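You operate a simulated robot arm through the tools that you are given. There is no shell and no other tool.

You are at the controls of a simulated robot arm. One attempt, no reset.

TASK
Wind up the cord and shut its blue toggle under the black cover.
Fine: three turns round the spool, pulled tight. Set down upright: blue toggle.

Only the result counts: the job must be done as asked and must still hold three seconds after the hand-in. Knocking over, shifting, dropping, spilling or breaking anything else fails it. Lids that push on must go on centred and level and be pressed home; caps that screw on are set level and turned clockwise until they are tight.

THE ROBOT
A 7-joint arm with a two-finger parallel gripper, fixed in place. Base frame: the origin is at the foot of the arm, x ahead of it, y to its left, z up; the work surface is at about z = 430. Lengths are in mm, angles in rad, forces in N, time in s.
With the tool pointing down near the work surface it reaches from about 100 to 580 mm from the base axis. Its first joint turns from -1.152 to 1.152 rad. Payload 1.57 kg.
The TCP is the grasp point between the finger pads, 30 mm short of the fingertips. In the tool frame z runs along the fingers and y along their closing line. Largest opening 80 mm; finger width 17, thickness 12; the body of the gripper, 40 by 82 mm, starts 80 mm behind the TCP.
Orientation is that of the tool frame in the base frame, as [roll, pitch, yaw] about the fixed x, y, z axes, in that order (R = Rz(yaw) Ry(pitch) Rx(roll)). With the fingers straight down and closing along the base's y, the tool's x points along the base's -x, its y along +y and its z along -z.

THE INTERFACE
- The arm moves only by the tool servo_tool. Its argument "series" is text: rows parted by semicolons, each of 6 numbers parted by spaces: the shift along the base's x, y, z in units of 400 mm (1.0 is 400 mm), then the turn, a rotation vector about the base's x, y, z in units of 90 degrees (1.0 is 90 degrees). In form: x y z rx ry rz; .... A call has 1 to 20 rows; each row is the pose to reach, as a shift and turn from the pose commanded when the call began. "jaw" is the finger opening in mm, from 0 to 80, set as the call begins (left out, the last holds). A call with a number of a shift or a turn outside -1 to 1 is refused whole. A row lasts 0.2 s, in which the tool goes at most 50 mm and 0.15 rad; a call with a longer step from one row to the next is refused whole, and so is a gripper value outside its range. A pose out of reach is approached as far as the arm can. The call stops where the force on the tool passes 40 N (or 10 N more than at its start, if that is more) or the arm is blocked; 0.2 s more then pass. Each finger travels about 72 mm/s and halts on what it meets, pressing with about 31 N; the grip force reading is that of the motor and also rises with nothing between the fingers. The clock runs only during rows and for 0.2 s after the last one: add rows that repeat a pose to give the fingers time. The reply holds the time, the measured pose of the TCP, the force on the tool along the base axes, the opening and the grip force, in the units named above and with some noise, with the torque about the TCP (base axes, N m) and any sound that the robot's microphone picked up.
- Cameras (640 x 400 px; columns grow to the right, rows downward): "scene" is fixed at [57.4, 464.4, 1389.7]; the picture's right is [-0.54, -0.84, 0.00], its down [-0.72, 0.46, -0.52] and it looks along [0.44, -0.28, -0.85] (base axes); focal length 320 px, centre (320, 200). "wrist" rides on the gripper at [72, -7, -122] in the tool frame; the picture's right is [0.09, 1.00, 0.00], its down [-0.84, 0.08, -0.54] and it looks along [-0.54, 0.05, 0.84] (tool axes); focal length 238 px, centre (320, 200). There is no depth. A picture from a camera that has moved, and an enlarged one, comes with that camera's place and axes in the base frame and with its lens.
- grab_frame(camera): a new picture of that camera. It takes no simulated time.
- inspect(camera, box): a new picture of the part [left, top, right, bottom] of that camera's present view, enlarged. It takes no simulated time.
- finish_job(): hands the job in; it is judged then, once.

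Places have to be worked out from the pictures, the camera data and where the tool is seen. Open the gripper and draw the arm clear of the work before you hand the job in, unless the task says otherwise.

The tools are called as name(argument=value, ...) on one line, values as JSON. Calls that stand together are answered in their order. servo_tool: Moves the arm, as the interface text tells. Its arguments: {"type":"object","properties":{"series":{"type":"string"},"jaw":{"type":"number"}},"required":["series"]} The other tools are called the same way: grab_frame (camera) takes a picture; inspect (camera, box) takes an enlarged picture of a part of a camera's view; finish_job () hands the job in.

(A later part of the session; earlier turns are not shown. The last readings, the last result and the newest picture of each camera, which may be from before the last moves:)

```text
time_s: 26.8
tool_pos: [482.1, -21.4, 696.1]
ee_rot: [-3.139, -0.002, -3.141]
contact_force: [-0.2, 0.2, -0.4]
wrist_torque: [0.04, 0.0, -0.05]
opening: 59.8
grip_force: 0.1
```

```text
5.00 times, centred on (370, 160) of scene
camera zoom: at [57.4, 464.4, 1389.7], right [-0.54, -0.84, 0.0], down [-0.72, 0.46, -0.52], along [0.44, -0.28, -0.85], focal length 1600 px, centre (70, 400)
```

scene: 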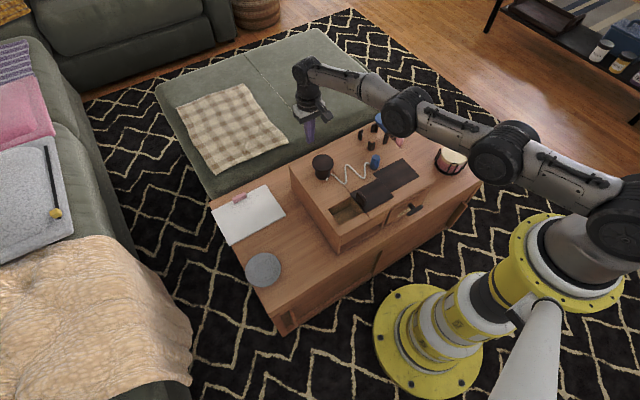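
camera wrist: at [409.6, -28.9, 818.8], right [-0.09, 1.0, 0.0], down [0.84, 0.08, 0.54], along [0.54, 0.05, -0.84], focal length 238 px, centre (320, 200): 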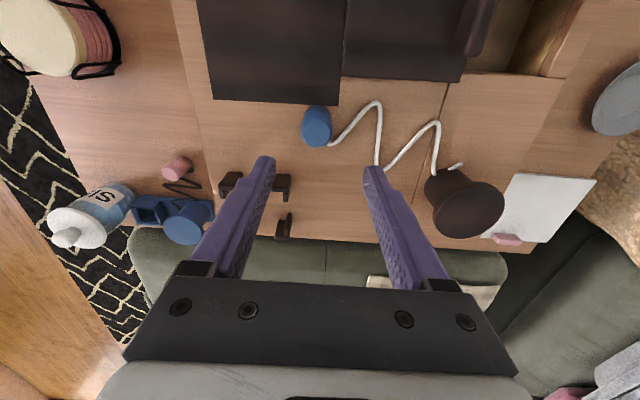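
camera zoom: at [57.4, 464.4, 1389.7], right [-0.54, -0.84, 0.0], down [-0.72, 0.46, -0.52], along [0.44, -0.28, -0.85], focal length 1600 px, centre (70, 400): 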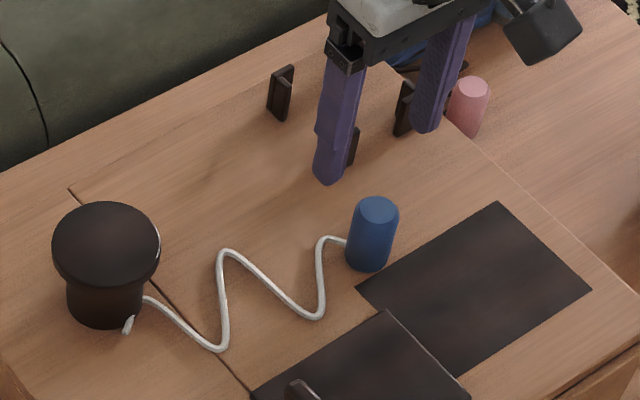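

The tool is now at (482, -21, 696) with the toggle in view. I zoom in to pin down its position.

inspect(camera="wrist", box=[280, 90, 440, 190])

inspect(camera="scene", box=[365, 140, 415, 180])

```text
4.00 times, centred on (360, 140) of wrist
camera zoom: at [409.6, -28.9, 818.8], right [-0.09, 1.0, 0.0], down [0.84, 0.08, 0.54], along [0.54, 0.05, -0.84], focal length 953 px, centre (160, 440)
```

zoom: 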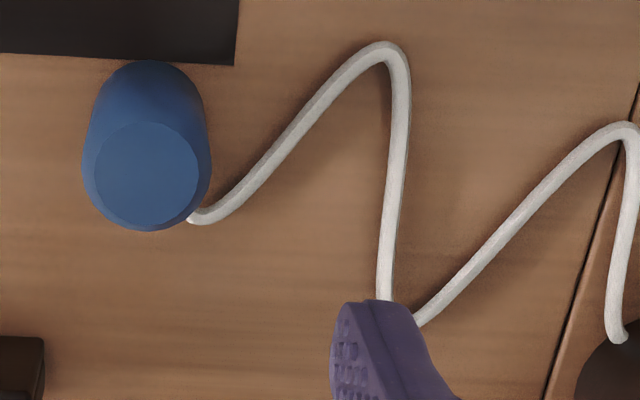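

```text
10.00 times, centred on (390, 160) of scene
camera zoom: at [57.4, 464.4, 1389.7], right [-0.54, -0.84, 0.0], down [-0.72, 0.46, -0.52], along [0.44, -0.28, -0.85], focal length 3201 px, centre (-380, 600)
```

zoom: 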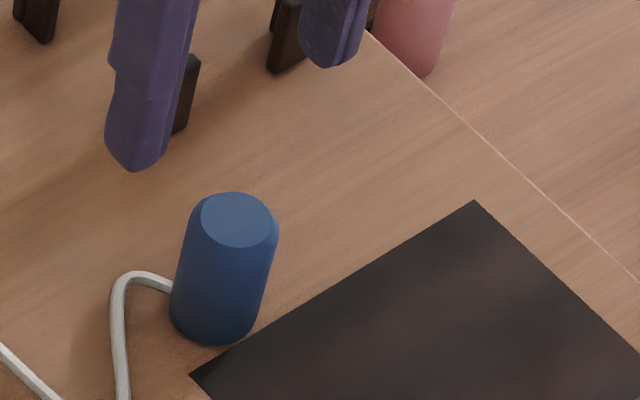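

The toggle and spool appear to have moved several pixels since the earlier views, so I check the full scene frame for box movement.

grab_frame(camera="scene")

inspect(camera="scene", box=[300, 130, 400, 230])

inspect(camera="scene", box=[290, 90, 490, 250])

```text
taken
```

scene: 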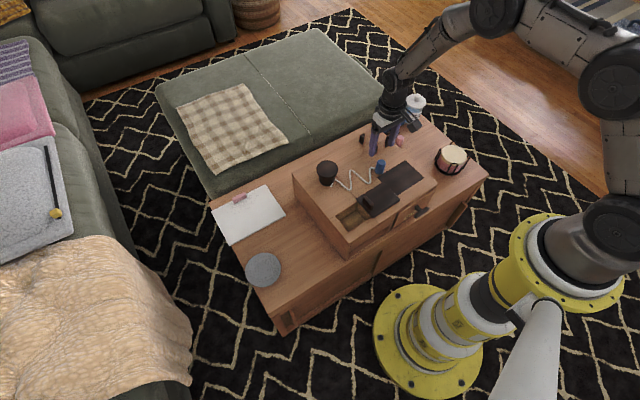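

```text
4.00 times, centred on (350, 180) of scene
camera zoom: at [57.4, 464.4, 1389.7], right [-0.54, -0.84, 0.0], down [-0.72, 0.46, -0.52], along [0.44, -0.28, -0.85], focal length 1280 px, centre (200, 280)
```

zoom: 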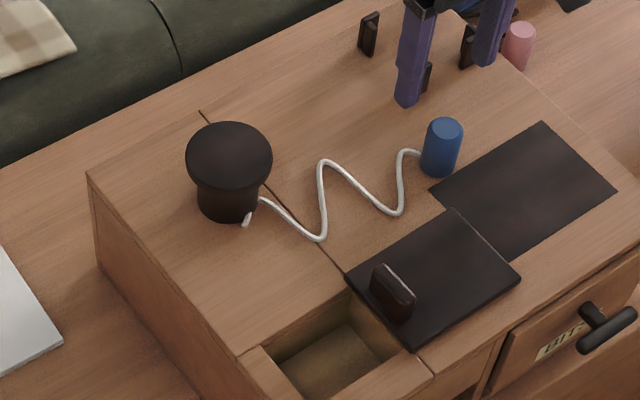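

```text
2.50 times, centred on (390, 170) of scene
camera zoom: at [57.4, 464.4, 1389.7], right [-0.54, -0.84, 0.0], down [-0.72, 0.46, -0.52], along [0.44, -0.28, -0.85], focal length 800 px, centre (145, 275)
```

zoom: 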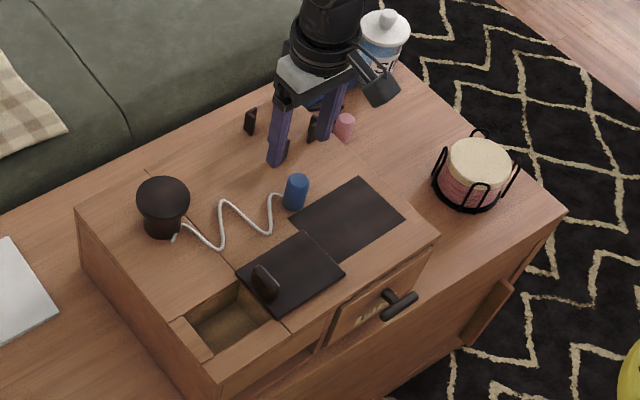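

The box has been dragged about 20 mm toward -x on the arm's return swing near full stretch. I'll push it back at the end and avoid the reach limit from now on. The toggle is now at about (474, -26) with its top at z≈612, so I lower around it and close.

servo_tool(series="-0.019 -0.0115 -0.04 0 0 0; -0.019 -0.0115 -0.1 0 0 0; -0.019 -0.0115 -0.15 0 0 0; -0.019 -0.0115 -0.19 0 0 0; -0.019 -0.0115 -0.2 0 0 0; -0.019 -0.0115 -0.2 0 0 0")

inspect(camera="wrist", box=[220, 90, 440, 230])

inspect(camera="scene", box=[335, 130, 415, 190])

```text
time_s: 28.2
tool_pos: [471.7, -27.3, 614.6]
ee_rot: [-3.139, -0.001, 3.141]
contact_force: [0.4, -0.7, -0.5]
wrist_torque: [-0.01, 0.0, -0.03]
opening: 60.0
grip_force: 0.0
```

```text
2.86 times, centred on (330, 160) of wrist
camera zoom: at [400.8, -33.9, 737.9], right [-0.09, 1.0, 0.0], down [0.84, 0.08, 0.54], along [0.54, 0.05, -0.84], focal length 681 px, centre (291, 314)
```

zoom: 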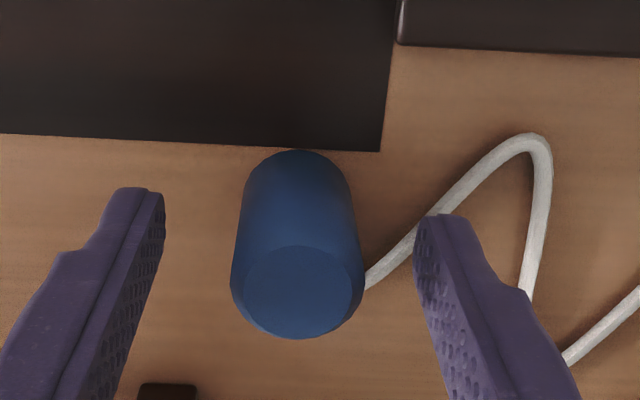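

```text
6.67 times, centred on (375, 160) of scene
camera zoom: at [57.4, 464.4, 1389.7], right [-0.54, -0.84, 0.0], down [-0.72, 0.46, -0.52], along [0.44, -0.28, -0.85], focal length 2134 px, centre (-47, 467)
```

zoom: 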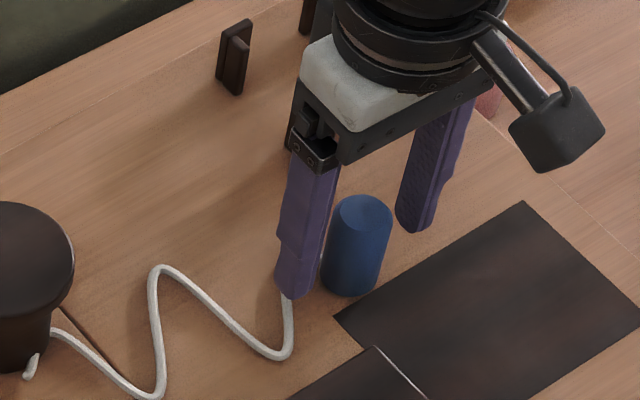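

The toggle stands between the fingers, offset about +3, +2 mm. I centre on it and close.

servo_tool(series="0.008 0.005 0 0 0 0; 0.008 0.005 0 0 0 0")

servo_tool(series="0 0 0 0 0 0; 0 0 0 0 0 0; 0 0 0 0 0 0; 0 0 0 0 0 0", jaw=10)

servo_tool(series="0 0 0.015 0 0 0; 0 0 0.03 0 0 0; 0 0 0.03 0 0 0")

inspect(camera="scene", box=[315, 130, 415, 210])

inspect(camera="wrist", box=[220, 90, 540, 290])

```text
time_s: 28.8
tool_pos: [475.9, -25.0, 614.7]
ee_rot: [-3.141, -0.004, -3.141]
contact_force: [0.8, -0.6, 0.1]
wrist_torque: [-0.01, -0.02, 0.0]
opening: 59.9
grip_force: 0.0
```

```text
time_s: 29.8
tool_pos: [475.4, -25.3, 614.3]
ee_rot: [-3.14, -0.002, -3.14]
contact_force: [0.0, 1.0, -0.7]
wrist_torque: [-0.03, -0.03, 0.02]
opening: 26.7
grip_force: 30.9
```

```text
time_s: 30.6
tool_pos: [476.1, -25.3, 627.5]
ee_rot: [-3.141, -0.002, 3.14]
contact_force: [0.5, -0.3, 0.7]
wrist_torque: [-0.02, 0.0, -0.01]
opening: 26.1
grip_force: 30.9
```

```text
5.00 times, centred on (365, 170) of scene
camera zoom: at [57.4, 464.4, 1389.7], right [-0.54, -0.84, 0.0], down [-0.72, 0.46, -0.52], along [0.44, -0.28, -0.85], focal length 1600 px, centre (95, 350)
```

zoom: 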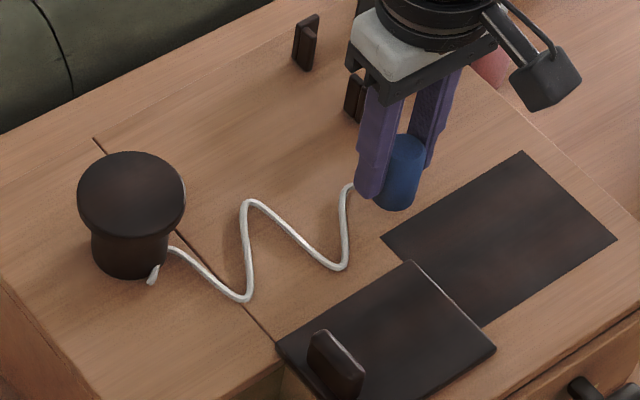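

```text
2.00 times, centred on (380, 190) of wrist
camera zoom: at [404.4, -31.6, 750.2], right [-0.09, 1.0, 0.0], down [0.84, 0.08, 0.54], along [0.54, 0.05, -0.84], focal length 477 px, centre (200, 220)
```

zoom: 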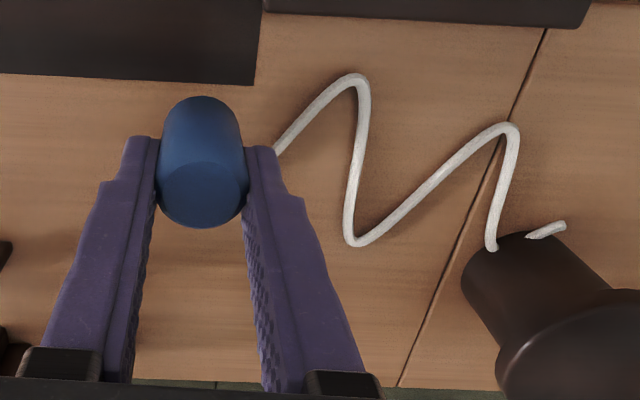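

The toggle is held with the cord following. I draw it away from the spool part of the way to see how the cord's slack behaves and how long it is.

servo_tool(series="-0.02 -0.045 0 0 0 0; -0.04 -0.09 0 0 0 0; -0.055 -0.13 0 0 0 0; -0.055 -0.13 0 0 0 0")

inspect(camera="scene", box=[315, 130, 415, 210])

```text
time_s: 31.6
tool_pos: [454.1, -76.4, 625.0]
ee_rot: [-3.14, -0.003, 3.141]
contact_force: [0.1, 0.2, -0.7]
wrist_torque: [0.0, -0.01, 0.01]
opening: 26.1
grip_force: 32.0
```

```text
5.00 times, centred on (365, 170) of scene
camera zoom: at [57.4, 464.4, 1389.7], right [-0.54, -0.84, 0.0], down [-0.72, 0.46, -0.52], along [0.44, -0.28, -0.85], focal length 1600 px, centre (95, 350)
```

zoom: 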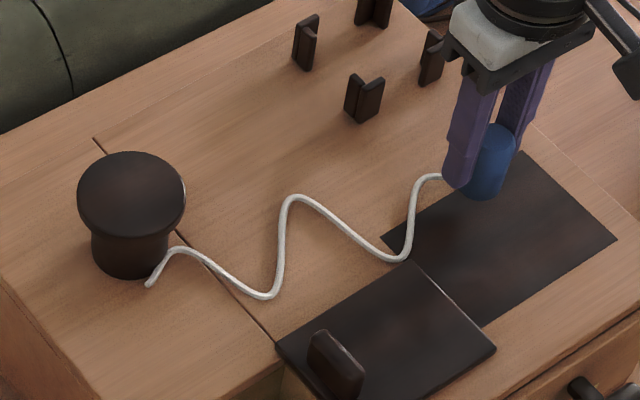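

The cord redraws as a stretching zigzag from an anchor on the drum's near side, so it is longer than it looks. The spool axis is at about (536, 134), so I start circling clockwise at a 70 mm radius, with the toggle just above the box top, and stop at the +y side to check.

servo_tool(series="0.02 0.1 0 0 0 0; 0.04 0.2 0 0 0 0; 0.06 0.3025 0 0 0 0; 0.08125 0.4025 0 0 0 0; 0.04325 0.45925 0 0 0 0; 0.03 0.52625 0 0 0 0; 0.04325 0.59325 0 0 0 0; 0.08125 0.65 0 0 0 0; 0.138 0.688 0 0 0 0; 0.205 0.70125 0 0 0 0; 0.205 0.70125 0 0 0 0")

inspect(camera="scene", box=[290, 130, 400, 220])

grab_frame(camera="wrist")

```text
time_s: 34.0
tool_pos: [536.2, 203.6, 627.1]
ee_rot: [-3.139, -0.002, -3.141]
contact_force: [-0.2, -0.7, 0.8]
wrist_torque: [0.0, 0.0, -0.01]
opening: 25.8
grip_force: 30.7
```

```text
4.44 times, centred on (345, 175) of scene
camera zoom: at [57.4, 464.4, 1389.7], right [-0.54, -0.84, 0.0], down [-0.72, 0.46, -0.52], along [0.44, -0.28, -0.85], focal length 1423 px, centre (209, 311)
```

zoom: 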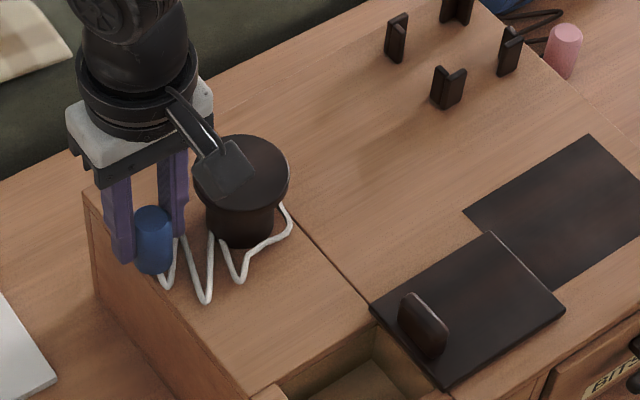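

```text
taken
camera wrist: at [464.6, 197.2, 750.0], right [-0.09, 1.0, 0.0], down [0.84, 0.08, 0.54], along [0.54, 0.05, -0.84], focal length 238 px, centre (320, 200)
```

wrist: 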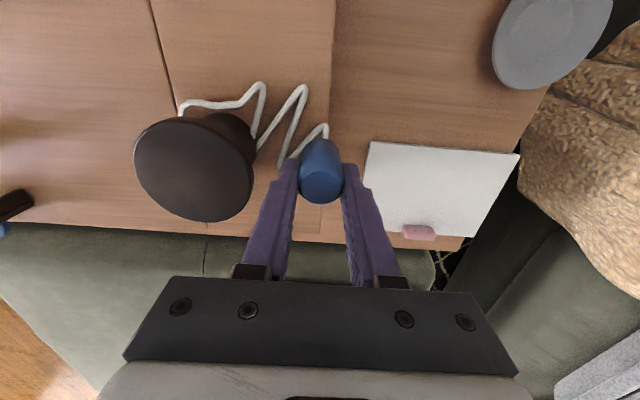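

The cord is wrapping round the near side as expected with no force. I carry on clockwise round the far side to the -y side and check again.

servo_tool(series="0.067 -0.01325 0 0 0 0; 0.12375 -0.05125 0 0 0 0; 0.16175 -0.108 0 0 0 0; 0.175 -0.175 0 0 0 0; 0.16175 -0.242 0 0 0 0; 0.12375 -0.29875 0 0 0 0; 0.067 -0.33675 0 0 0 0; 0 -0.35 0 0 0 0; 0 -0.35 0 0 0 0")

inspect(camera="scene", box=[290, 130, 400, 220])

grab_frame(camera="wrist")

```text
time_s: 36.0
tool_pos: [535.0, 62.1, 627.4]
ee_rot: [-3.139, -0.002, 3.142]
contact_force: [0.3, -0.1, 0.1]
wrist_torque: [-0.02, 0.0, 0.01]
opening: 26.1
grip_force: 31.6
```

```text
4.44 times, centred on (345, 175) of scene
camera zoom: at [57.4, 464.4, 1389.7], right [-0.54, -0.84, 0.0], down [-0.72, 0.46, -0.52], along [0.44, -0.28, -0.85], focal length 1423 px, centre (209, 311)
```

zoom: 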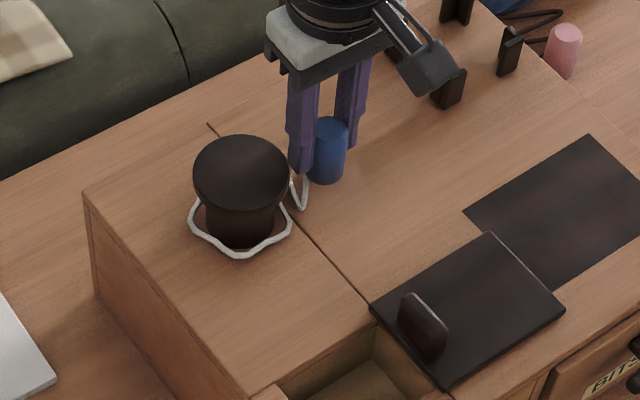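

```text
taken
camera wrist: at [463.5, 55.5, 749.5], right [-0.09, 1.0, 0.0], down [0.84, 0.08, 0.54], along [0.54, 0.05, -0.84], focal length 238 px, centre (320, 200)
```

wrist: 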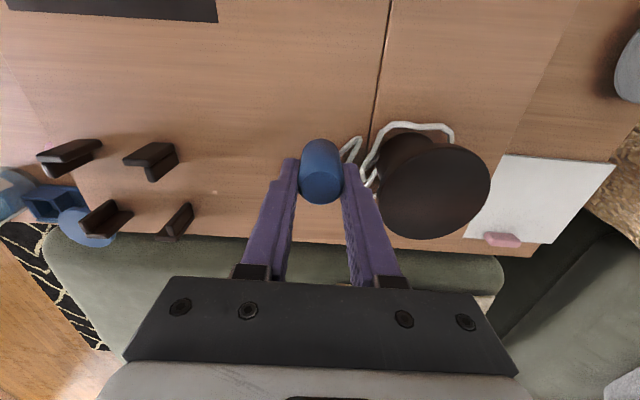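

The cord has made a loose loop round the drum. I pull the toggle outward a little to see whether the loop tightens.

servo_tool(series="-0.02 -0.07 0 0 0 0; -0.04 -0.14 0 0 0 0; -0.06 -0.2 0 0 0 0; -0.06 -0.2 0 0 0 0")

inspect(camera="scene", box=[310, 130, 420, 220])

```text
time_s: 37.0
tool_pos: [511.8, -17.9, 627.2]
ee_rot: [-3.139, -0.003, 3.14]
contact_force: [-0.1, -0.1, -0.3]
wrist_torque: [0.0, -0.01, 0.04]
opening: 26.0
grip_force: 30.7
```

```text
4.44 times, centred on (365, 175) of scene
camera zoom: at [57.4, 464.4, 1389.7], right [-0.54, -0.84, 0.0], down [-0.72, 0.46, -0.52], along [0.44, -0.28, -0.85], focal length 1423 px, centre (120, 311)
```

zoom: 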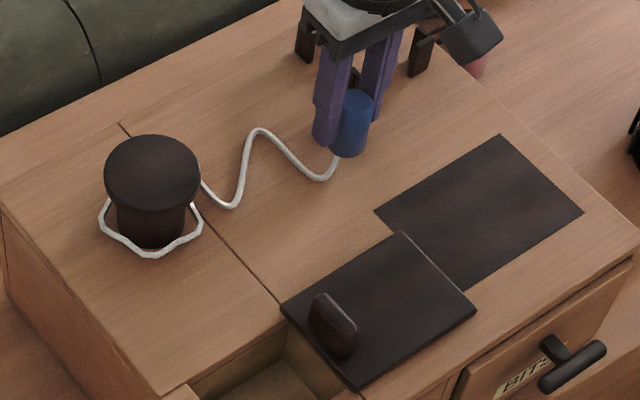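

No tension yet and the loop stays loose, so there is still slack. I pull further, keeping clear of the pegs, and watch the force.

servo_tool(series="-0.06 -0.02 0 0 0 0; -0.09 -0.1 0 0 0 0; -0.11 -0.18 0 0 0 0; -0.12 -0.25 0 0 0 0; -0.13 -0.32 0 0 0 0; -0.13 -0.32 0 0 0 0")

inspect(camera="scene", box=[310, 130, 420, 220])

```text
time_s: 38.4
tool_pos: [461.2, -144.3, 628.5]
ee_rot: [-3.139, -0.002, -3.141]
contact_force: [-0.2, 0.6, -0.4]
wrist_torque: [0.01, 0.0, -0.01]
opening: 25.9
grip_force: 31.0
```

```text
4.44 times, centred on (365, 175) of scene
camera zoom: at [57.4, 464.4, 1389.7], right [-0.54, -0.84, 0.0], down [-0.72, 0.46, -0.52], along [0.44, -0.28, -0.85], focal length 1423 px, centre (120, 311)
```

zoom: 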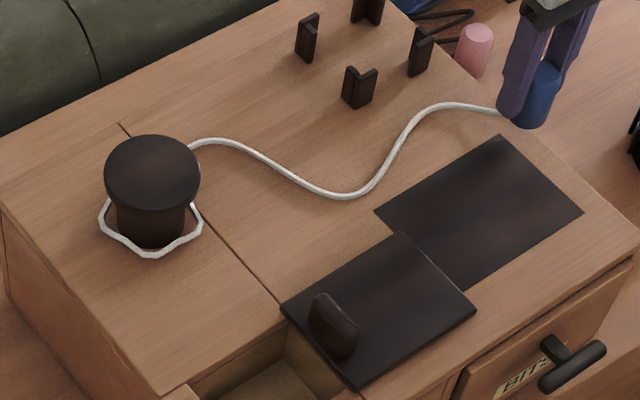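

The slack is shrinking at about 290 mm from the spool. I keep pulling outward in short steps to find where the cord comes taut.

servo_tool(series="-0.01 -0.04 0 0 0 0; -0.02 -0.08 0 0 0 0; -0.025 -0.1 0 0 0 0; -0.025 -0.1 0 0 0 0")

inspect(camera="scene", box=[310, 110, 440, 220])

```text
time_s: 39.4
tool_pos: [449.1, -183.9, 626.5]
ee_rot: [-3.141, -0.002, -3.141]
contact_force: [0.2, 0.0, 0.0]
wrist_torque: [-0.03, -0.02, 0.0]
opening: 25.9
grip_force: 31.5
```

```text
3.64 times, centred on (375, 165) of scene
camera zoom: at [57.4, 464.4, 1389.7], right [-0.54, -0.84, 0.0], down [-0.72, 0.46, -0.52], along [0.44, -0.28, -0.85], focal length 1164 px, centre (120, 327)
```

zoom: 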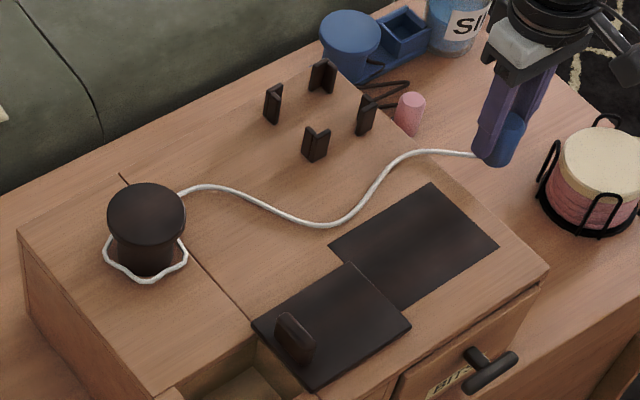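

It is still slack at about 330 mm but nearly straight. I pull on in 8 mm steps.

servo_tool(series="-0.005 -0.02 0 0 0 0; -0.01 -0.04 0 0 0 0; -0.0125 -0.05 0 0 0 0; -0.0125 -0.05 0 0 0 0")

inspect(camera="scene", box=[310, 110, 440, 220])

```text
time_s: 40.4
tool_pos: [443.9, -204.1, 627.4]
ee_rot: [3.142, 0.0, -3.141]
contact_force: [-0.5, -0.6, -0.3]
wrist_torque: [-0.01, 0.01, -0.02]
opening: 25.9
grip_force: 31.3
```

```text
3.64 times, centred on (375, 165) of scene
camera zoom: at [57.4, 464.4, 1389.7], right [-0.54, -0.84, 0.0], down [-0.72, 0.46, -0.52], along [0.44, -0.28, -0.85], focal length 1164 px, centre (120, 327)
```

zoom: 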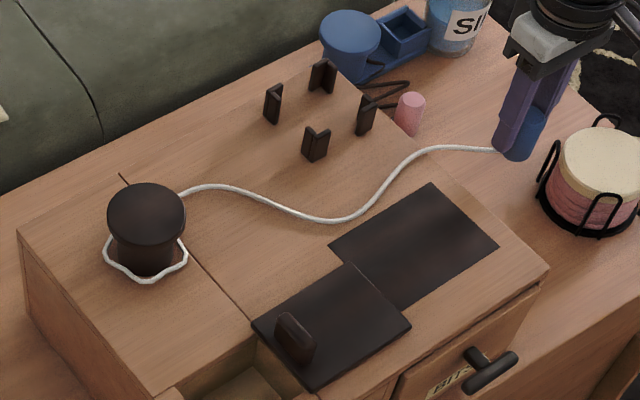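

Still slack with no force. I pull another 60 mm outward, high above the items on the table.

servo_tool(series="-0.01 -0.04 0 0 0 0; -0.02 -0.08 0 0 0 0; -0.025 -0.11 0 0 0 0; -0.03 -0.14 0 0 0 0; -0.03 -0.14 0 0 0 0")

inspect(camera="scene", box=[310, 110, 440, 220])

```text
time_s: 41.6
tool_pos: [432.3, -260.4, 627.7]
ee_rot: [-3.141, -0.002, 3.142]
contact_force: [0.4, 0.0, 0.7]
wrist_torque: [0.02, 0.02, -0.02]
opening: 25.8
grip_force: 30.9
```

```text
3.64 times, centred on (375, 165) of scene
camera zoom: at [57.4, 464.4, 1389.7], right [-0.54, -0.84, 0.0], down [-0.72, 0.46, -0.52], along [0.44, -0.28, -0.85], focal length 1164 px, centre (120, 327)
```

zoom: 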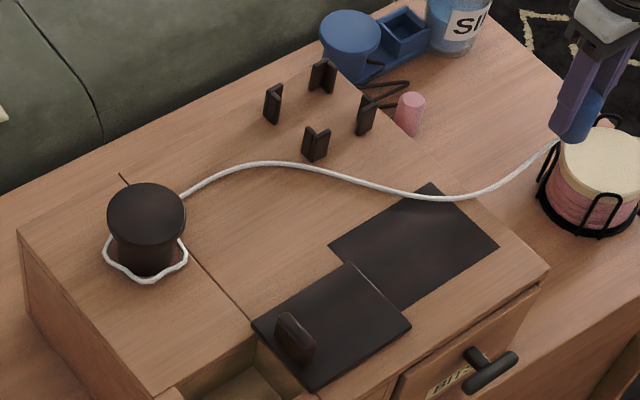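

The cord is nearly straight at about 407 mm. I pull a further 20 mm in small steps and watch for tension and for the loop tightening.

servo_tool(series="-0.002 -0.0125 0 0 0 0; -0.004 -0.025 0 0 0 0; -0.007 -0.0375 0 0 0 0; -0.01 -0.05 0 0 0 0; -0.01 -0.05 0 0 0 0")

inspect(camera="scene", box=[310, 110, 440, 220])

```text
time_s: 42.8
tool_pos: [429.6, -280.5, 628.0]
ee_rot: [-3.14, -0.001, 3.141]
contact_force: [0.3, -0.2, -0.2]
wrist_torque: [-0.05, 0.02, 0.01]
opening: 25.8
grip_force: 30.8
```

```text
3.64 times, centred on (375, 165) of scene
camera zoom: at [57.4, 464.4, 1389.7], right [-0.54, -0.84, 0.0], down [-0.72, 0.46, -0.52], along [0.44, -0.28, -0.85], focal length 1164 px, centre (120, 327)
```

zoom: 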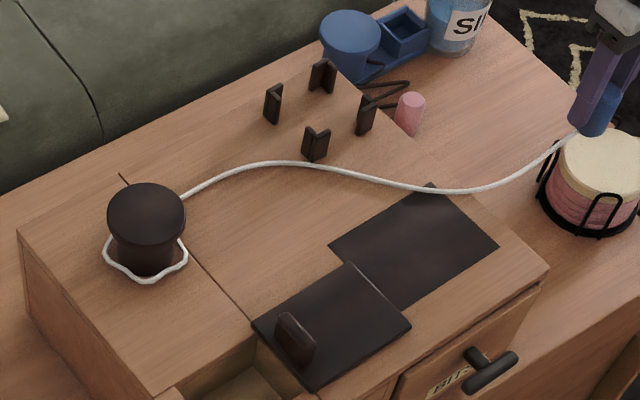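

There is still no tension at 428 mm, so the cord totals roughly 600 mm or more and should come tight after three turns. I return along the same path to the circle's start.

servo_tool(series="0.02 0.0875 0 0 0 0; 0.04 0.1875 0 0 0 0; 0.06 0.2875 0 0 0 0; 0.08 0.38 0 0 0 0; 0.1 0.4875 0 0 0 0; 0.115 0.6 0 0 0 0; 0.125 0.7125 0 0 0 0; 0.1325 0.8125 0 0 0 0; 0.1425 0.9125 0 0 0 0; 0.1425 0.9125 0 0 0 0")

inspect(camera="scene", box=[310, 130, 420, 220])

```text
time_s: 45.0
tool_pos: [486.1, 87.2, 625.4]
ee_rot: [-3.14, -0.002, 3.141]
contact_force: [-0.6, -0.1, 0.1]
wrist_torque: [0.01, 0.0, 0.0]
opening: 26.0
grip_force: 30.8
```

```text
4.44 times, centred on (365, 175) of scene
camera zoom: at [57.4, 464.4, 1389.7], right [-0.54, -0.84, 0.0], down [-0.72, 0.46, -0.52], along [0.44, -0.28, -0.85], focal length 1423 px, centre (120, 311)
```

zoom: 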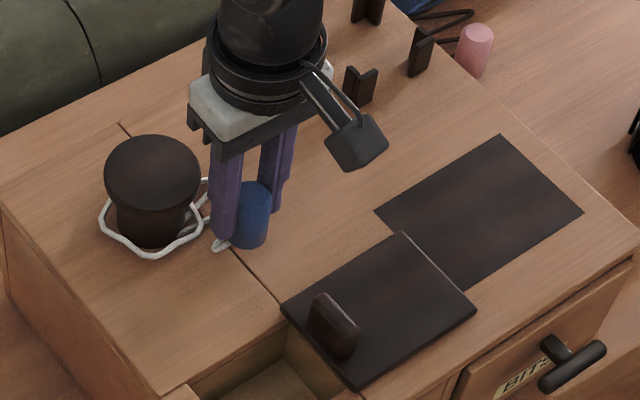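

Back at the start of the circle with the first loop still in place. I make the second full clockwise turn.

servo_tool(series="-0.038 0.05675 0 0 0 0; -0.05125 0.12375 0 0 0 0; -0.038 0.19075 0 0 0 0; 0 0.2475 0 0 0 0; 0.05675 0.2855 0 0 0 0; 0.12375 0.29875 0 0 0 0; 0.19075 0.2855 0 0 0 0; 0.2475 0.2475 0 0 0 0; 0.2855 0.19075 0 0 0 0; 0.29875 0.12375 0 0 0 0; 0.2855 0.05675 0 0 0 0; 0.2475 0 0 0 0 0; 0.19075 -0.038 0 0 0 0; 0.12375 -0.05125 0 0 0 0; 0.05675 -0.038 0 0 0 0; 0 0 0 0 0 0; 0 0 0 0 0 0")

inspect(camera="scene", box=[310, 130, 420, 220])

grab_frame(camera="wrist")

```text
time_s: 48.6
tool_pos: [485.0, 83.8, 628.3]
ee_rot: [-3.141, -0.003, -3.141]
contact_force: [0.9, -0.6, -0.5]
wrist_torque: [-0.01, -0.02, -0.01]
opening: 25.8
grip_force: 31.5
```

```text
4.44 times, centred on (365, 175) of scene
camera zoom: at [57.4, 464.4, 1389.7], right [-0.54, -0.84, 0.0], down [-0.72, 0.46, -0.52], along [0.44, -0.28, -0.85], focal length 1423 px, centre (120, 311)
```

zoom: 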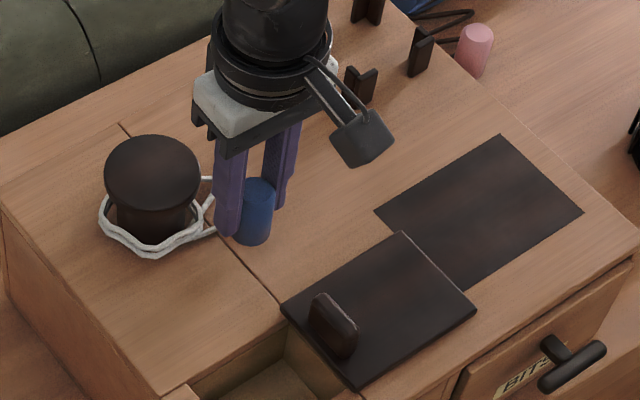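

```text
taken
camera wrist: at [413.7, 77.4, 750.9], right [-0.09, 1.0, 0.0], down [0.84, 0.08, 0.54], along [0.54, 0.05, -0.84], focal length 238 px, centre (320, 200)
```

wrist: 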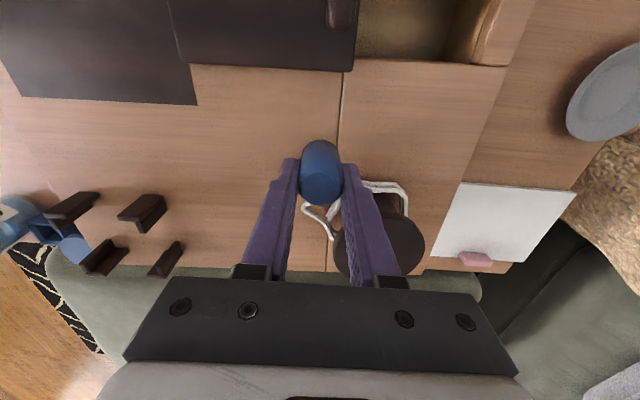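

Two loops are on the drum and the box hasn't moved. I make the third turn the same way.

servo_tool(series="-0.038 0.05675 0 0 0 0; -0.05125 0.12375 0 0 0 0; -0.038 0.19075 0 0 0 0; 0 0.2475 0 0 0 0; 0.05675 0.2855 0 0 0 0; 0.12375 0.29875 0 0 0 0; 0.19075 0.2855 0 0 0 0; 0.2475 0.2475 0 0 0 0; 0.2855 0.19075 0 0 0 0; 0.29875 0.12375 0 0 0 0; 0.2855 0.05675 0 0 0 0; 0.2475 0 0 0 0 0; 0.19075 -0.038 0 0 0 0; 0.12375 -0.05125 0 0 0 0; 0.05675 -0.038 0 0 0 0; 0 0 0 0 0 0; 0 0 0 0 0 0")

inspect(camera="scene", box=[310, 130, 420, 220])

inspect(camera="wrist", box=[240, 130, 460, 290])

```text
time_s: 52.2
tool_pos: [484.1, 83.1, 630.4]
ee_rot: [-3.14, -0.002, 3.141]
contact_force: [-0.6, -0.1, 0.3]
wrist_torque: [-0.01, 0.0, -0.01]
opening: 25.9
grip_force: 30.8
```

```text
4.44 times, centred on (365, 175) of scene
camera zoom: at [57.4, 464.4, 1389.7], right [-0.54, -0.84, 0.0], down [-0.72, 0.46, -0.52], along [0.44, -0.28, -0.85], focal length 1423 px, centre (120, 311)
```

zoom: 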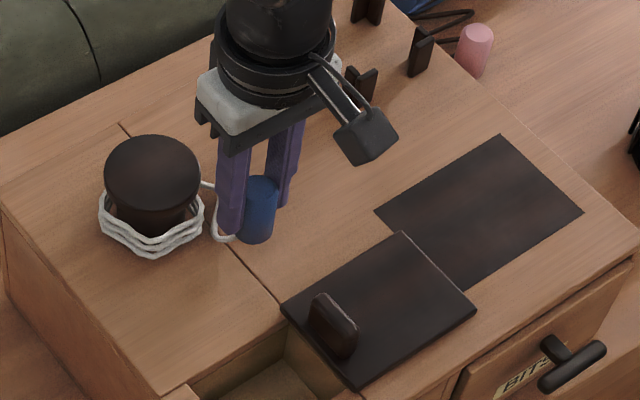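

```text
2.50 times, centred on (350, 210) of wrist
camera zoom: at [412.6, 75.9, 753.2], right [-0.09, 1.0, 0.0], down [0.84, 0.08, 0.54], along [0.54, 0.05, -0.84], focal length 596 px, centre (245, 175)
```

zoom: 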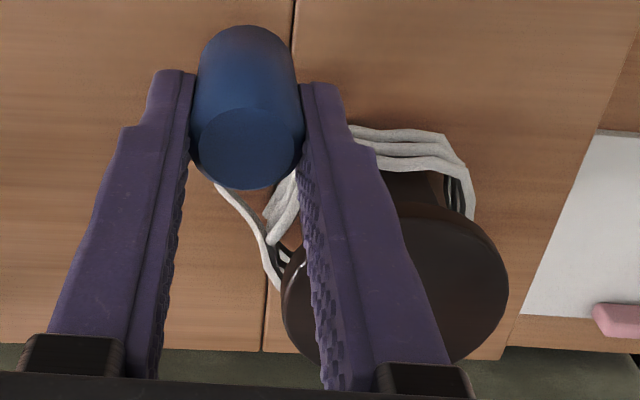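

Three loose loops are now stacked on the drum. I carry on clockwise to the near side and draw the toggle out toward the well to pull them tight, watching the force.

servo_tool(series="-0.038 0.05675 0 0 0 0; -0.06 0.12 0 0 0 0; -0.116 0.159 0 0 0 0; -0.16 0.164 0 0 0 0; -0.19 0.164 0 0 0 0; -0.19 0.164 0 0 0 0")

inspect(camera="scene", box=[310, 130, 420, 220])

inspect(camera="wrist", box=[240, 130, 460, 290])

```text
time_s: 53.6
tool_pos: [408.6, 150.4, 627.0]
ee_rot: [-3.141, -0.001, -3.14]
contact_force: [-0.1, 0.5, 0.8]
wrist_torque: [0.0, -0.01, 0.01]
opening: 26.1
grip_force: 31.1
```

```text
4.44 times, centred on (365, 175) of scene
camera zoom: at [57.4, 464.4, 1389.7], right [-0.54, -0.84, 0.0], down [-0.72, 0.46, -0.52], along [0.44, -0.28, -0.85], focal length 1423 px, centre (120, 311)
```

zoom: 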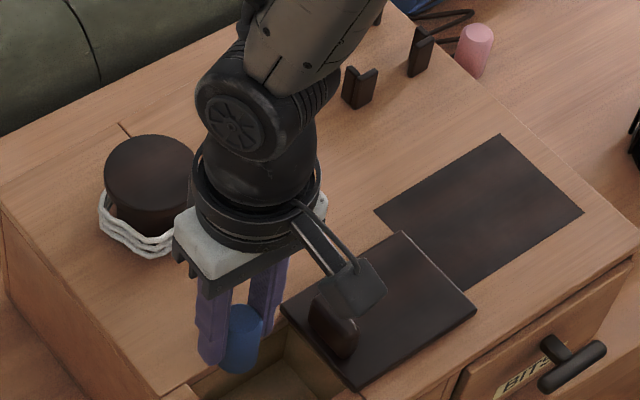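

```text
2.50 times, centred on (350, 210) of wrist
camera zoom: at [337.3, 142.7, 750.3], right [-0.09, 1.0, 0.0], down [0.84, 0.08, 0.54], along [0.54, 0.05, -0.84], focal length 596 px, centre (245, 175)
```

zoom: 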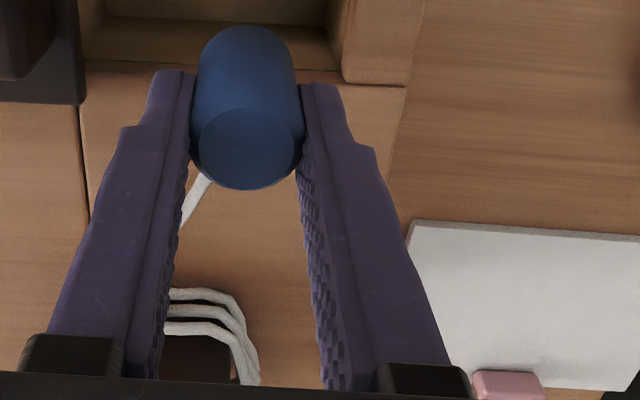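

The coils are still loose and there is no force at 128 mm. I keep pulling toward -x in steps.

servo_tool(series="-0.025 0 0 0 0 0; -0.05 0 0 0 0 0; -0.075 0 0 0 0 0; -0.1 0 0 0 0 0; -0.1 0 0 0 0 0")

inspect(camera="scene", box=[310, 130, 420, 220])

grab_frame(camera="wrist")

```text
time_s: 54.8
tool_pos: [368.9, 150.2, 628.3]
ee_rot: [-3.14, -0.003, 3.141]
contact_force: [0.4, 0.2, 0.1]
wrist_torque: [0.02, 0.03, 0.02]
opening: 26.0
grip_force: 30.9
```

```text
4.44 times, centred on (365, 175) of scene
camera zoom: at [57.4, 464.4, 1389.7], right [-0.54, -0.84, 0.0], down [-0.72, 0.46, -0.52], along [0.44, -0.28, -0.85], focal length 1423 px, centre (120, 311)
```

zoom: 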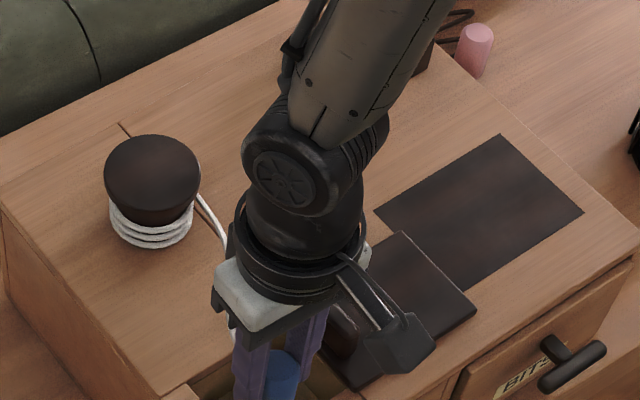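

```text
taken
camera wrist: at [297.4, 143.1, 750.7], right [-0.09, 1.0, 0.0], down [0.84, 0.08, 0.54], along [0.54, 0.05, -0.84], focal length 238 px, centre (320, 200)
```

wrist: 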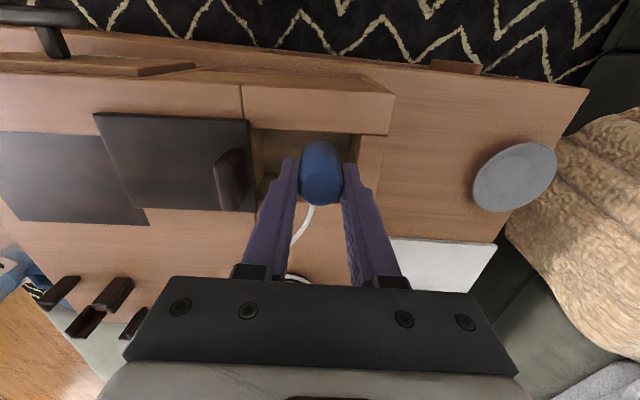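

The three coils have drawn in tight against the drum. I pull slightly further to confirm tautness, in 4 mm steps.

servo_tool(series="-0.01 0 0 0 0 0; -0.02 0 0 0 0 0; -0.03 0 0 0 0 0; -0.03 0 0 0 0 0")

inspect(camera="scene", box=[320, 150, 380, 200])

inspect(camera="scene", box=[310, 130, 420, 220])

```text
time_s: 55.8
tool_pos: [358.5, 150.2, 627.4]
ee_rot: [-3.14, -0.002, -3.141]
contact_force: [-0.3, 0.1, 0.0]
wrist_torque: [0.02, -0.01, 0.0]
opening: 25.8
grip_force: 31.2
```

```text
8.00 times, centred on (350, 175) of scene
camera zoom: at [57.4, 464.4, 1389.7], right [-0.54, -0.84, 0.0], down [-0.72, 0.46, -0.52], along [0.44, -0.28, -0.85], focal length 2561 px, centre (80, 400)
```

zoom: 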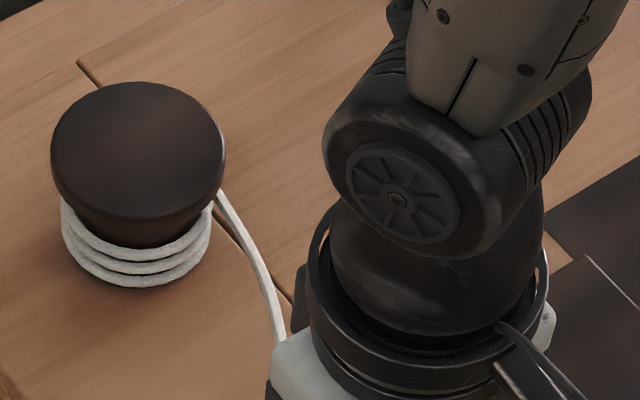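

```text
4.44 times, centred on (365, 175) of scene
camera zoom: at [57.4, 464.4, 1389.7], right [-0.54, -0.84, 0.0], down [-0.72, 0.46, -0.52], along [0.44, -0.28, -0.85], focal length 1423 px, centre (120, 311)
```

zoom: 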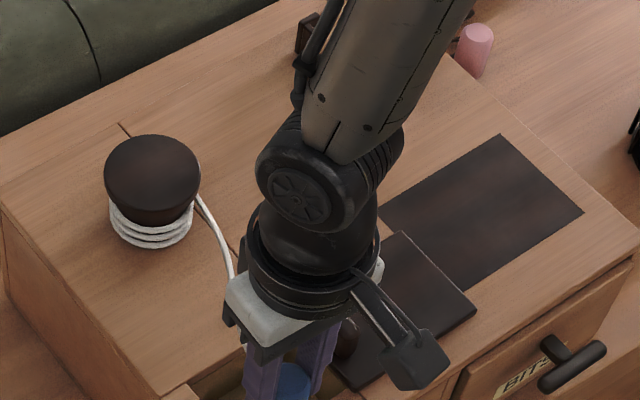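

The coils sit snug and the free run is nearly straight. I pull another 12 mm in small steps to make sure they are set.

servo_tool(series="-0.01 0 0 0 0 0; -0.02 0 0 0 0 0; -0.03 0 0 0 0 0; -0.03 0 0 0 0 0")

inspect(camera="scene", box=[310, 130, 420, 220])

inspect(camera="wrist", box=[240, 100, 460, 290])

```text
time_s: 56.8
tool_pos: [346.0, 151.2, 626.9]
ee_rot: [-3.14, -0.002, -3.14]
contact_force: [0.0, 0.0, 0.5]
wrist_torque: [-0.01, -0.05, 0.0]
opening: 25.5
grip_force: 31.2
```

```text
4.44 times, centred on (365, 175) of scene
camera zoom: at [57.5, 464.4, 1389.7], right [-0.54, -0.84, 0.0], down [-0.72, 0.46, -0.52], along [0.44, -0.28, -0.85], focal length 1423 px, centre (120, 311)
```

zoom: 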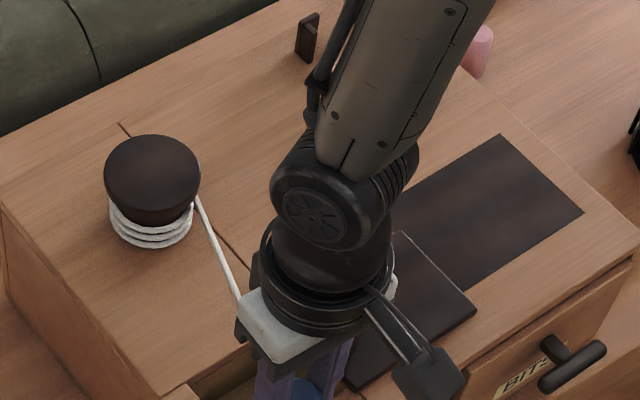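

```text
2.11 times, centred on (350, 195) of wrist
camera zoom: at [274.0, 143.4, 750.3], right [-0.09, 1.0, 0.0], down [0.84, 0.08, 0.54], along [0.54, 0.05, -0.84], focal length 502 px, centre (257, 210)
```

zoom: 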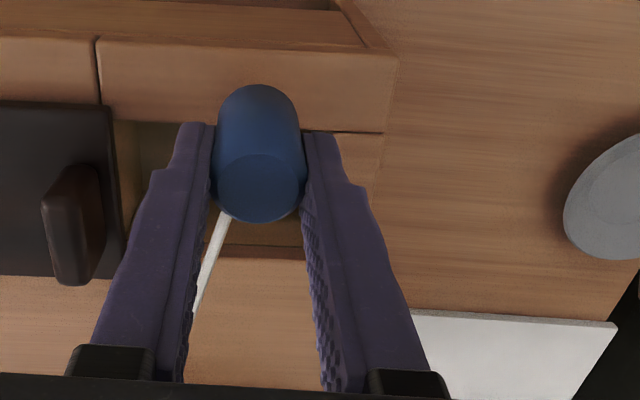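

The cord is now straight and the coils tight at about 190 mm, so winding is done. I move the toggle above the well, estimated at x 350–409, y 100–187, and check alignment.

servo_tool(series="0.04 -0.006 0 0 0 0; 0.085 -0.0125 0 0 0 0; 0.085 -0.0125 0 0 0 0")

inspect(camera="scene", box=[320, 150, 400, 240])

inspect(camera="wrist", box=[220, 80, 440, 230])

```text
time_s: 57.6
tool_pos: [379.4, 144.5, 627.3]
ee_rot: [-3.14, -0.001, -3.14]
contact_force: [-0.3, -0.5, -0.6]
wrist_torque: [0.0, -0.01, 0.02]
opening: 26.1
grip_force: 31.1
```

```text
4.44 times, centred on (360, 195) of scene
camera zoom: at [57.4, 464.4, 1389.7], right [-0.54, -0.84, 0.0], down [-0.72, 0.46, -0.52], along [0.44, -0.28, -0.85], focal length 1423 px, centre (142, 222)
```

zoom: 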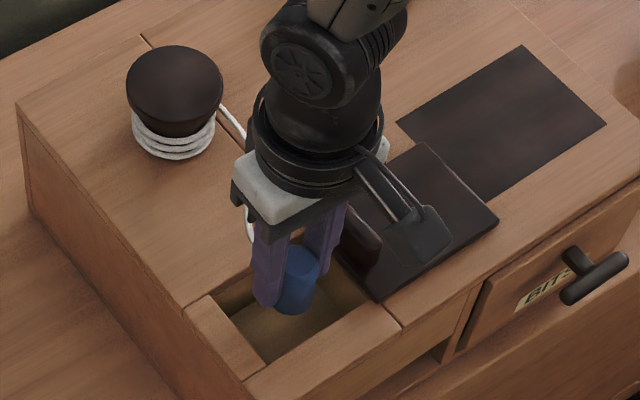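

```text
2.67 times, centred on (330, 155) of wrist
camera zoom: at [307.9, 137.8, 750.2], right [-0.09, 1.0, 0.0], down [0.84, 0.08, 0.54], along [0.54, 0.05, -0.84], focal length 636 px, centre (293, 320)
```

zoom: 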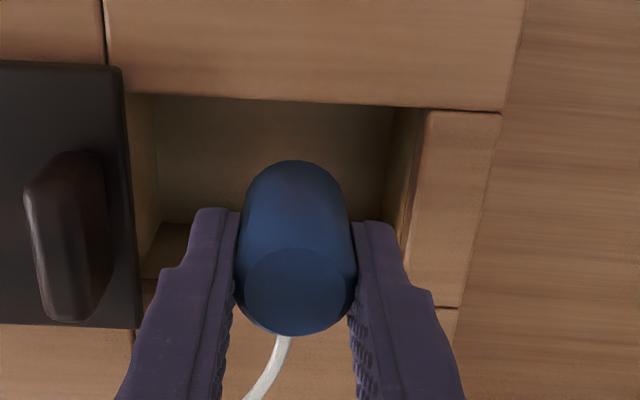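

The coils stay tight, and the well spans roughly x 352–411, y 98–178 at the rim. I centre the toggle at (381, 140) and lower it into the well, stopping a little above the expected floor.

servo_tool(series="0.004 -0.011 0 0 0 0; 0.004 -0.011 -0.04 0 0 0; 0.004 -0.011 -0.08 0 0 0; 0.004 -0.011 -0.12 0 0 0; 0.004 -0.011 -0.15 0 0 0; 0.004 -0.011 -0.15 0 0 0")

inspect(camera="scene", box=[320, 150, 400, 240])

inspect(camera="wrist", box=[220, 80, 440, 230])

```text
time_s: 59.0
tool_pos: [380.0, 138.5, 566.6]
ee_rot: [-3.14, -0.002, 3.141]
contact_force: [0.2, 0.2, 0.0]
wrist_torque: [0.04, -0.01, -0.02]
opening: 25.8
grip_force: 31.3
```

```text
4.44 times, centred on (360, 195) of scene
camera zoom: at [57.4, 464.4, 1389.7], right [-0.54, -0.84, 0.0], down [-0.72, 0.46, -0.52], along [0.44, -0.28, -0.85], focal length 1423 px, centre (142, 222)
```

zoom: 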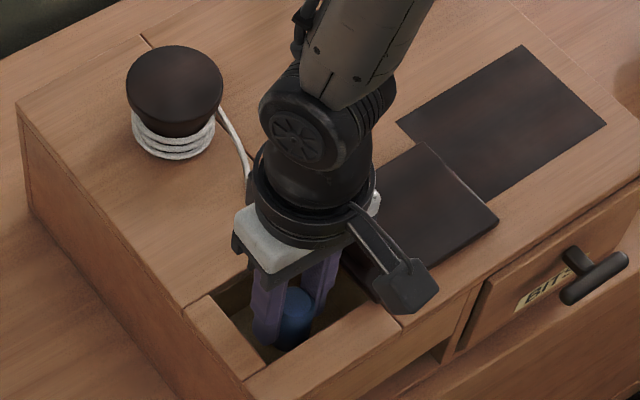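

```text
2.67 times, centred on (330, 155) of wrist
camera zoom: at [308.7, 132.6, 690.0], right [-0.09, 1.0, 0.0], down [0.84, 0.08, 0.54], along [0.54, 0.05, -0.84], focal length 636 px, centre (293, 320)
```

zoom: 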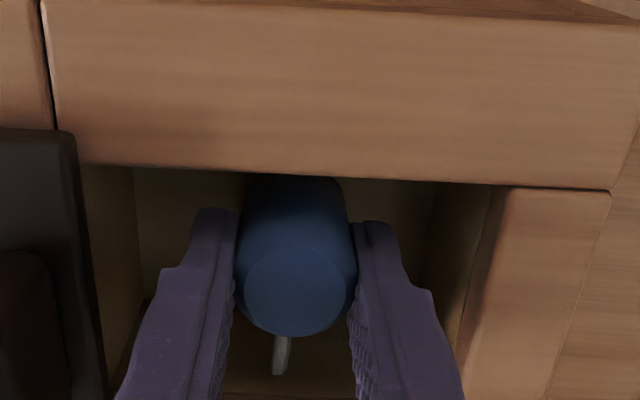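

The toggle is inside the well without contact. I lower in small steps to find the floor.

servo_tool(series="0 0 -0.01 0 0 0; 0 0 -0.02 0 0 0; 0 0 -0.02 0 0 0")

servo_tool(series="0 0 -0.005 0 0 0; 0 0 -0.01 0 0 0; 0 0 -0.01 0 0 0")

```text
time_s: 59.8
tool_pos: [381.0, 139.5, 559.7]
ee_rot: [-3.141, -0.001, -3.141]
contact_force: [0.4, -0.4, 0.1]
wrist_torque: [-0.02, 0.01, 0.03]
opening: 26.2
grip_force: 30.8
```

```text
time_s: 60.6
tool_pos: [382.0, 139.9, 557.5]
ee_rot: [-3.141, -0.001, 3.139]
contact_force: [-6.3, -5.5, 25.8]
wrist_torque: [-0.27, 0.29, 0.02]
opening: 26.0
grip_force: 31.2
```

The toggle has touched the floor at TCP z≈558. I ease up about 2 mm to relieve the pressure, then open the fingers slightly.

servo_tool(series="0 0 0.004 0 0 0; 0 0 0.004 0 0 0")

servo_tool(series="0 0 0 0 0 0; 0 0 0 0 0 0; 0 0 0 0 0 0", jaw=38)

inspect(camera="wrist", box=[220, 80, 440, 230])

```text
time_s: 61.2
tool_pos: [380.6, 140.7, 556.5]
ee_rot: [-3.14, -0.002, 3.14]
contact_force: [0.6, 0.0, -0.9]
wrist_torque: [0.01, -0.01, 0.01]
opening: 25.9
grip_force: 31.6
```

```text
time_s: 62.0
tool_pos: [381.9, 140.5, 556.9]
ee_rot: [-3.139, -0.002, 3.14]
contact_force: [-0.3, 1.0, 0.0]
wrist_torque: [-0.01, -0.01, 0.02]
opening: 38.1
grip_force: 0.1
```

```text
2.67 times, centred on (330, 155) of wrist
camera zoom: at [309.8, 133.5, 680.6], right [-0.09, 1.0, 0.0], down [0.84, 0.08, 0.54], along [0.54, 0.05, -0.84], focal length 636 px, centre (293, 320)
```

zoom: 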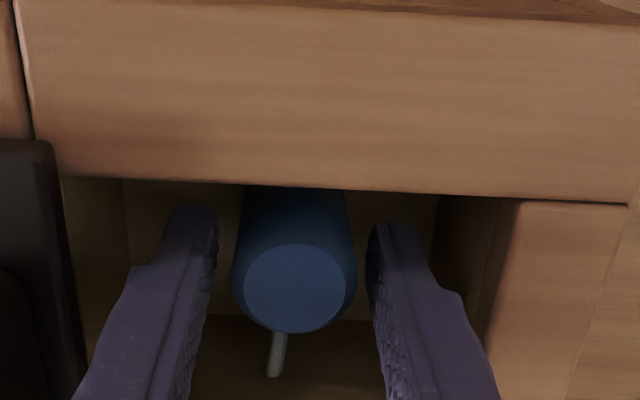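

Released and standing upright. I raise the hand straight up and check the toggle and coils from above.

servo_tool(series="0 0 0.04 0 0 0; 0 0 0.08 0 0 0; 0 0 0.16 0 0 0; 0 0 0.26 0 0 0; 0 0 0.35 0 0 0; 0 0 0.35 0 0 0")

inspect(camera="wrist", box=[220, 60, 440, 230])

inspect(camera="scene", box=[320, 150, 400, 240])

```text
time_s: 63.4
tool_pos: [380.3, 141.0, 696.9]
ee_rot: [-3.141, -0.003, -3.142]
contact_force: [0.0, 0.9, -0.4]
wrist_torque: [-0.01, 0.03, -0.02]
opening: 38.0
grip_force: 0.0
```

```text
2.35 times, centred on (330, 145) of wrist
camera zoom: at [309.1, 134.9, 819.1], right [-0.09, 1.0, 0.0], down [0.84, 0.08, 0.54], along [0.54, 0.05, -0.84], focal length 561 px, centre (296, 329)
```

zoom: 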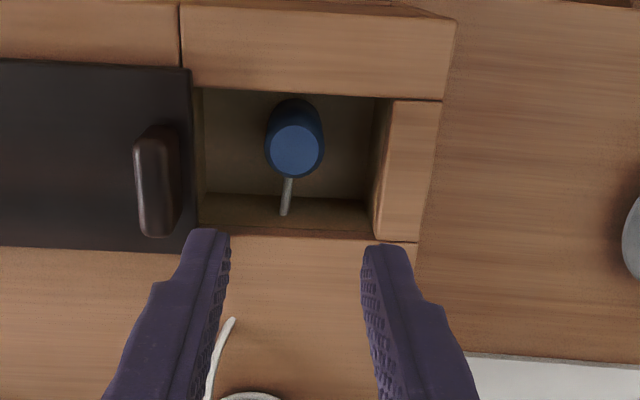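

```text
4.44 times, centred on (360, 195) of scene
camera zoom: at [57.4, 464.4, 1389.7], right [-0.54, -0.84, 0.0], down [-0.72, 0.46, -0.52], along [0.44, -0.28, -0.85], focal length 1423 px, centre (142, 222)
```

zoom: 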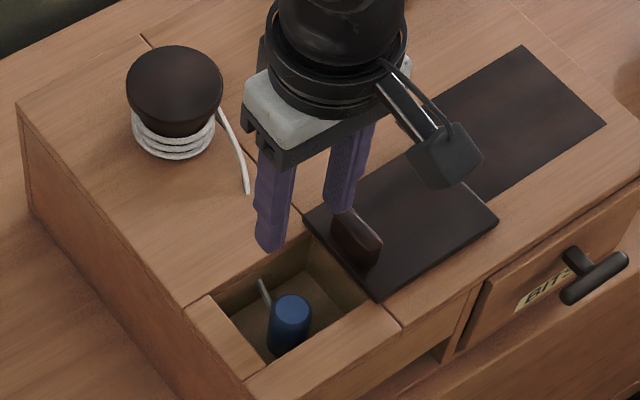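

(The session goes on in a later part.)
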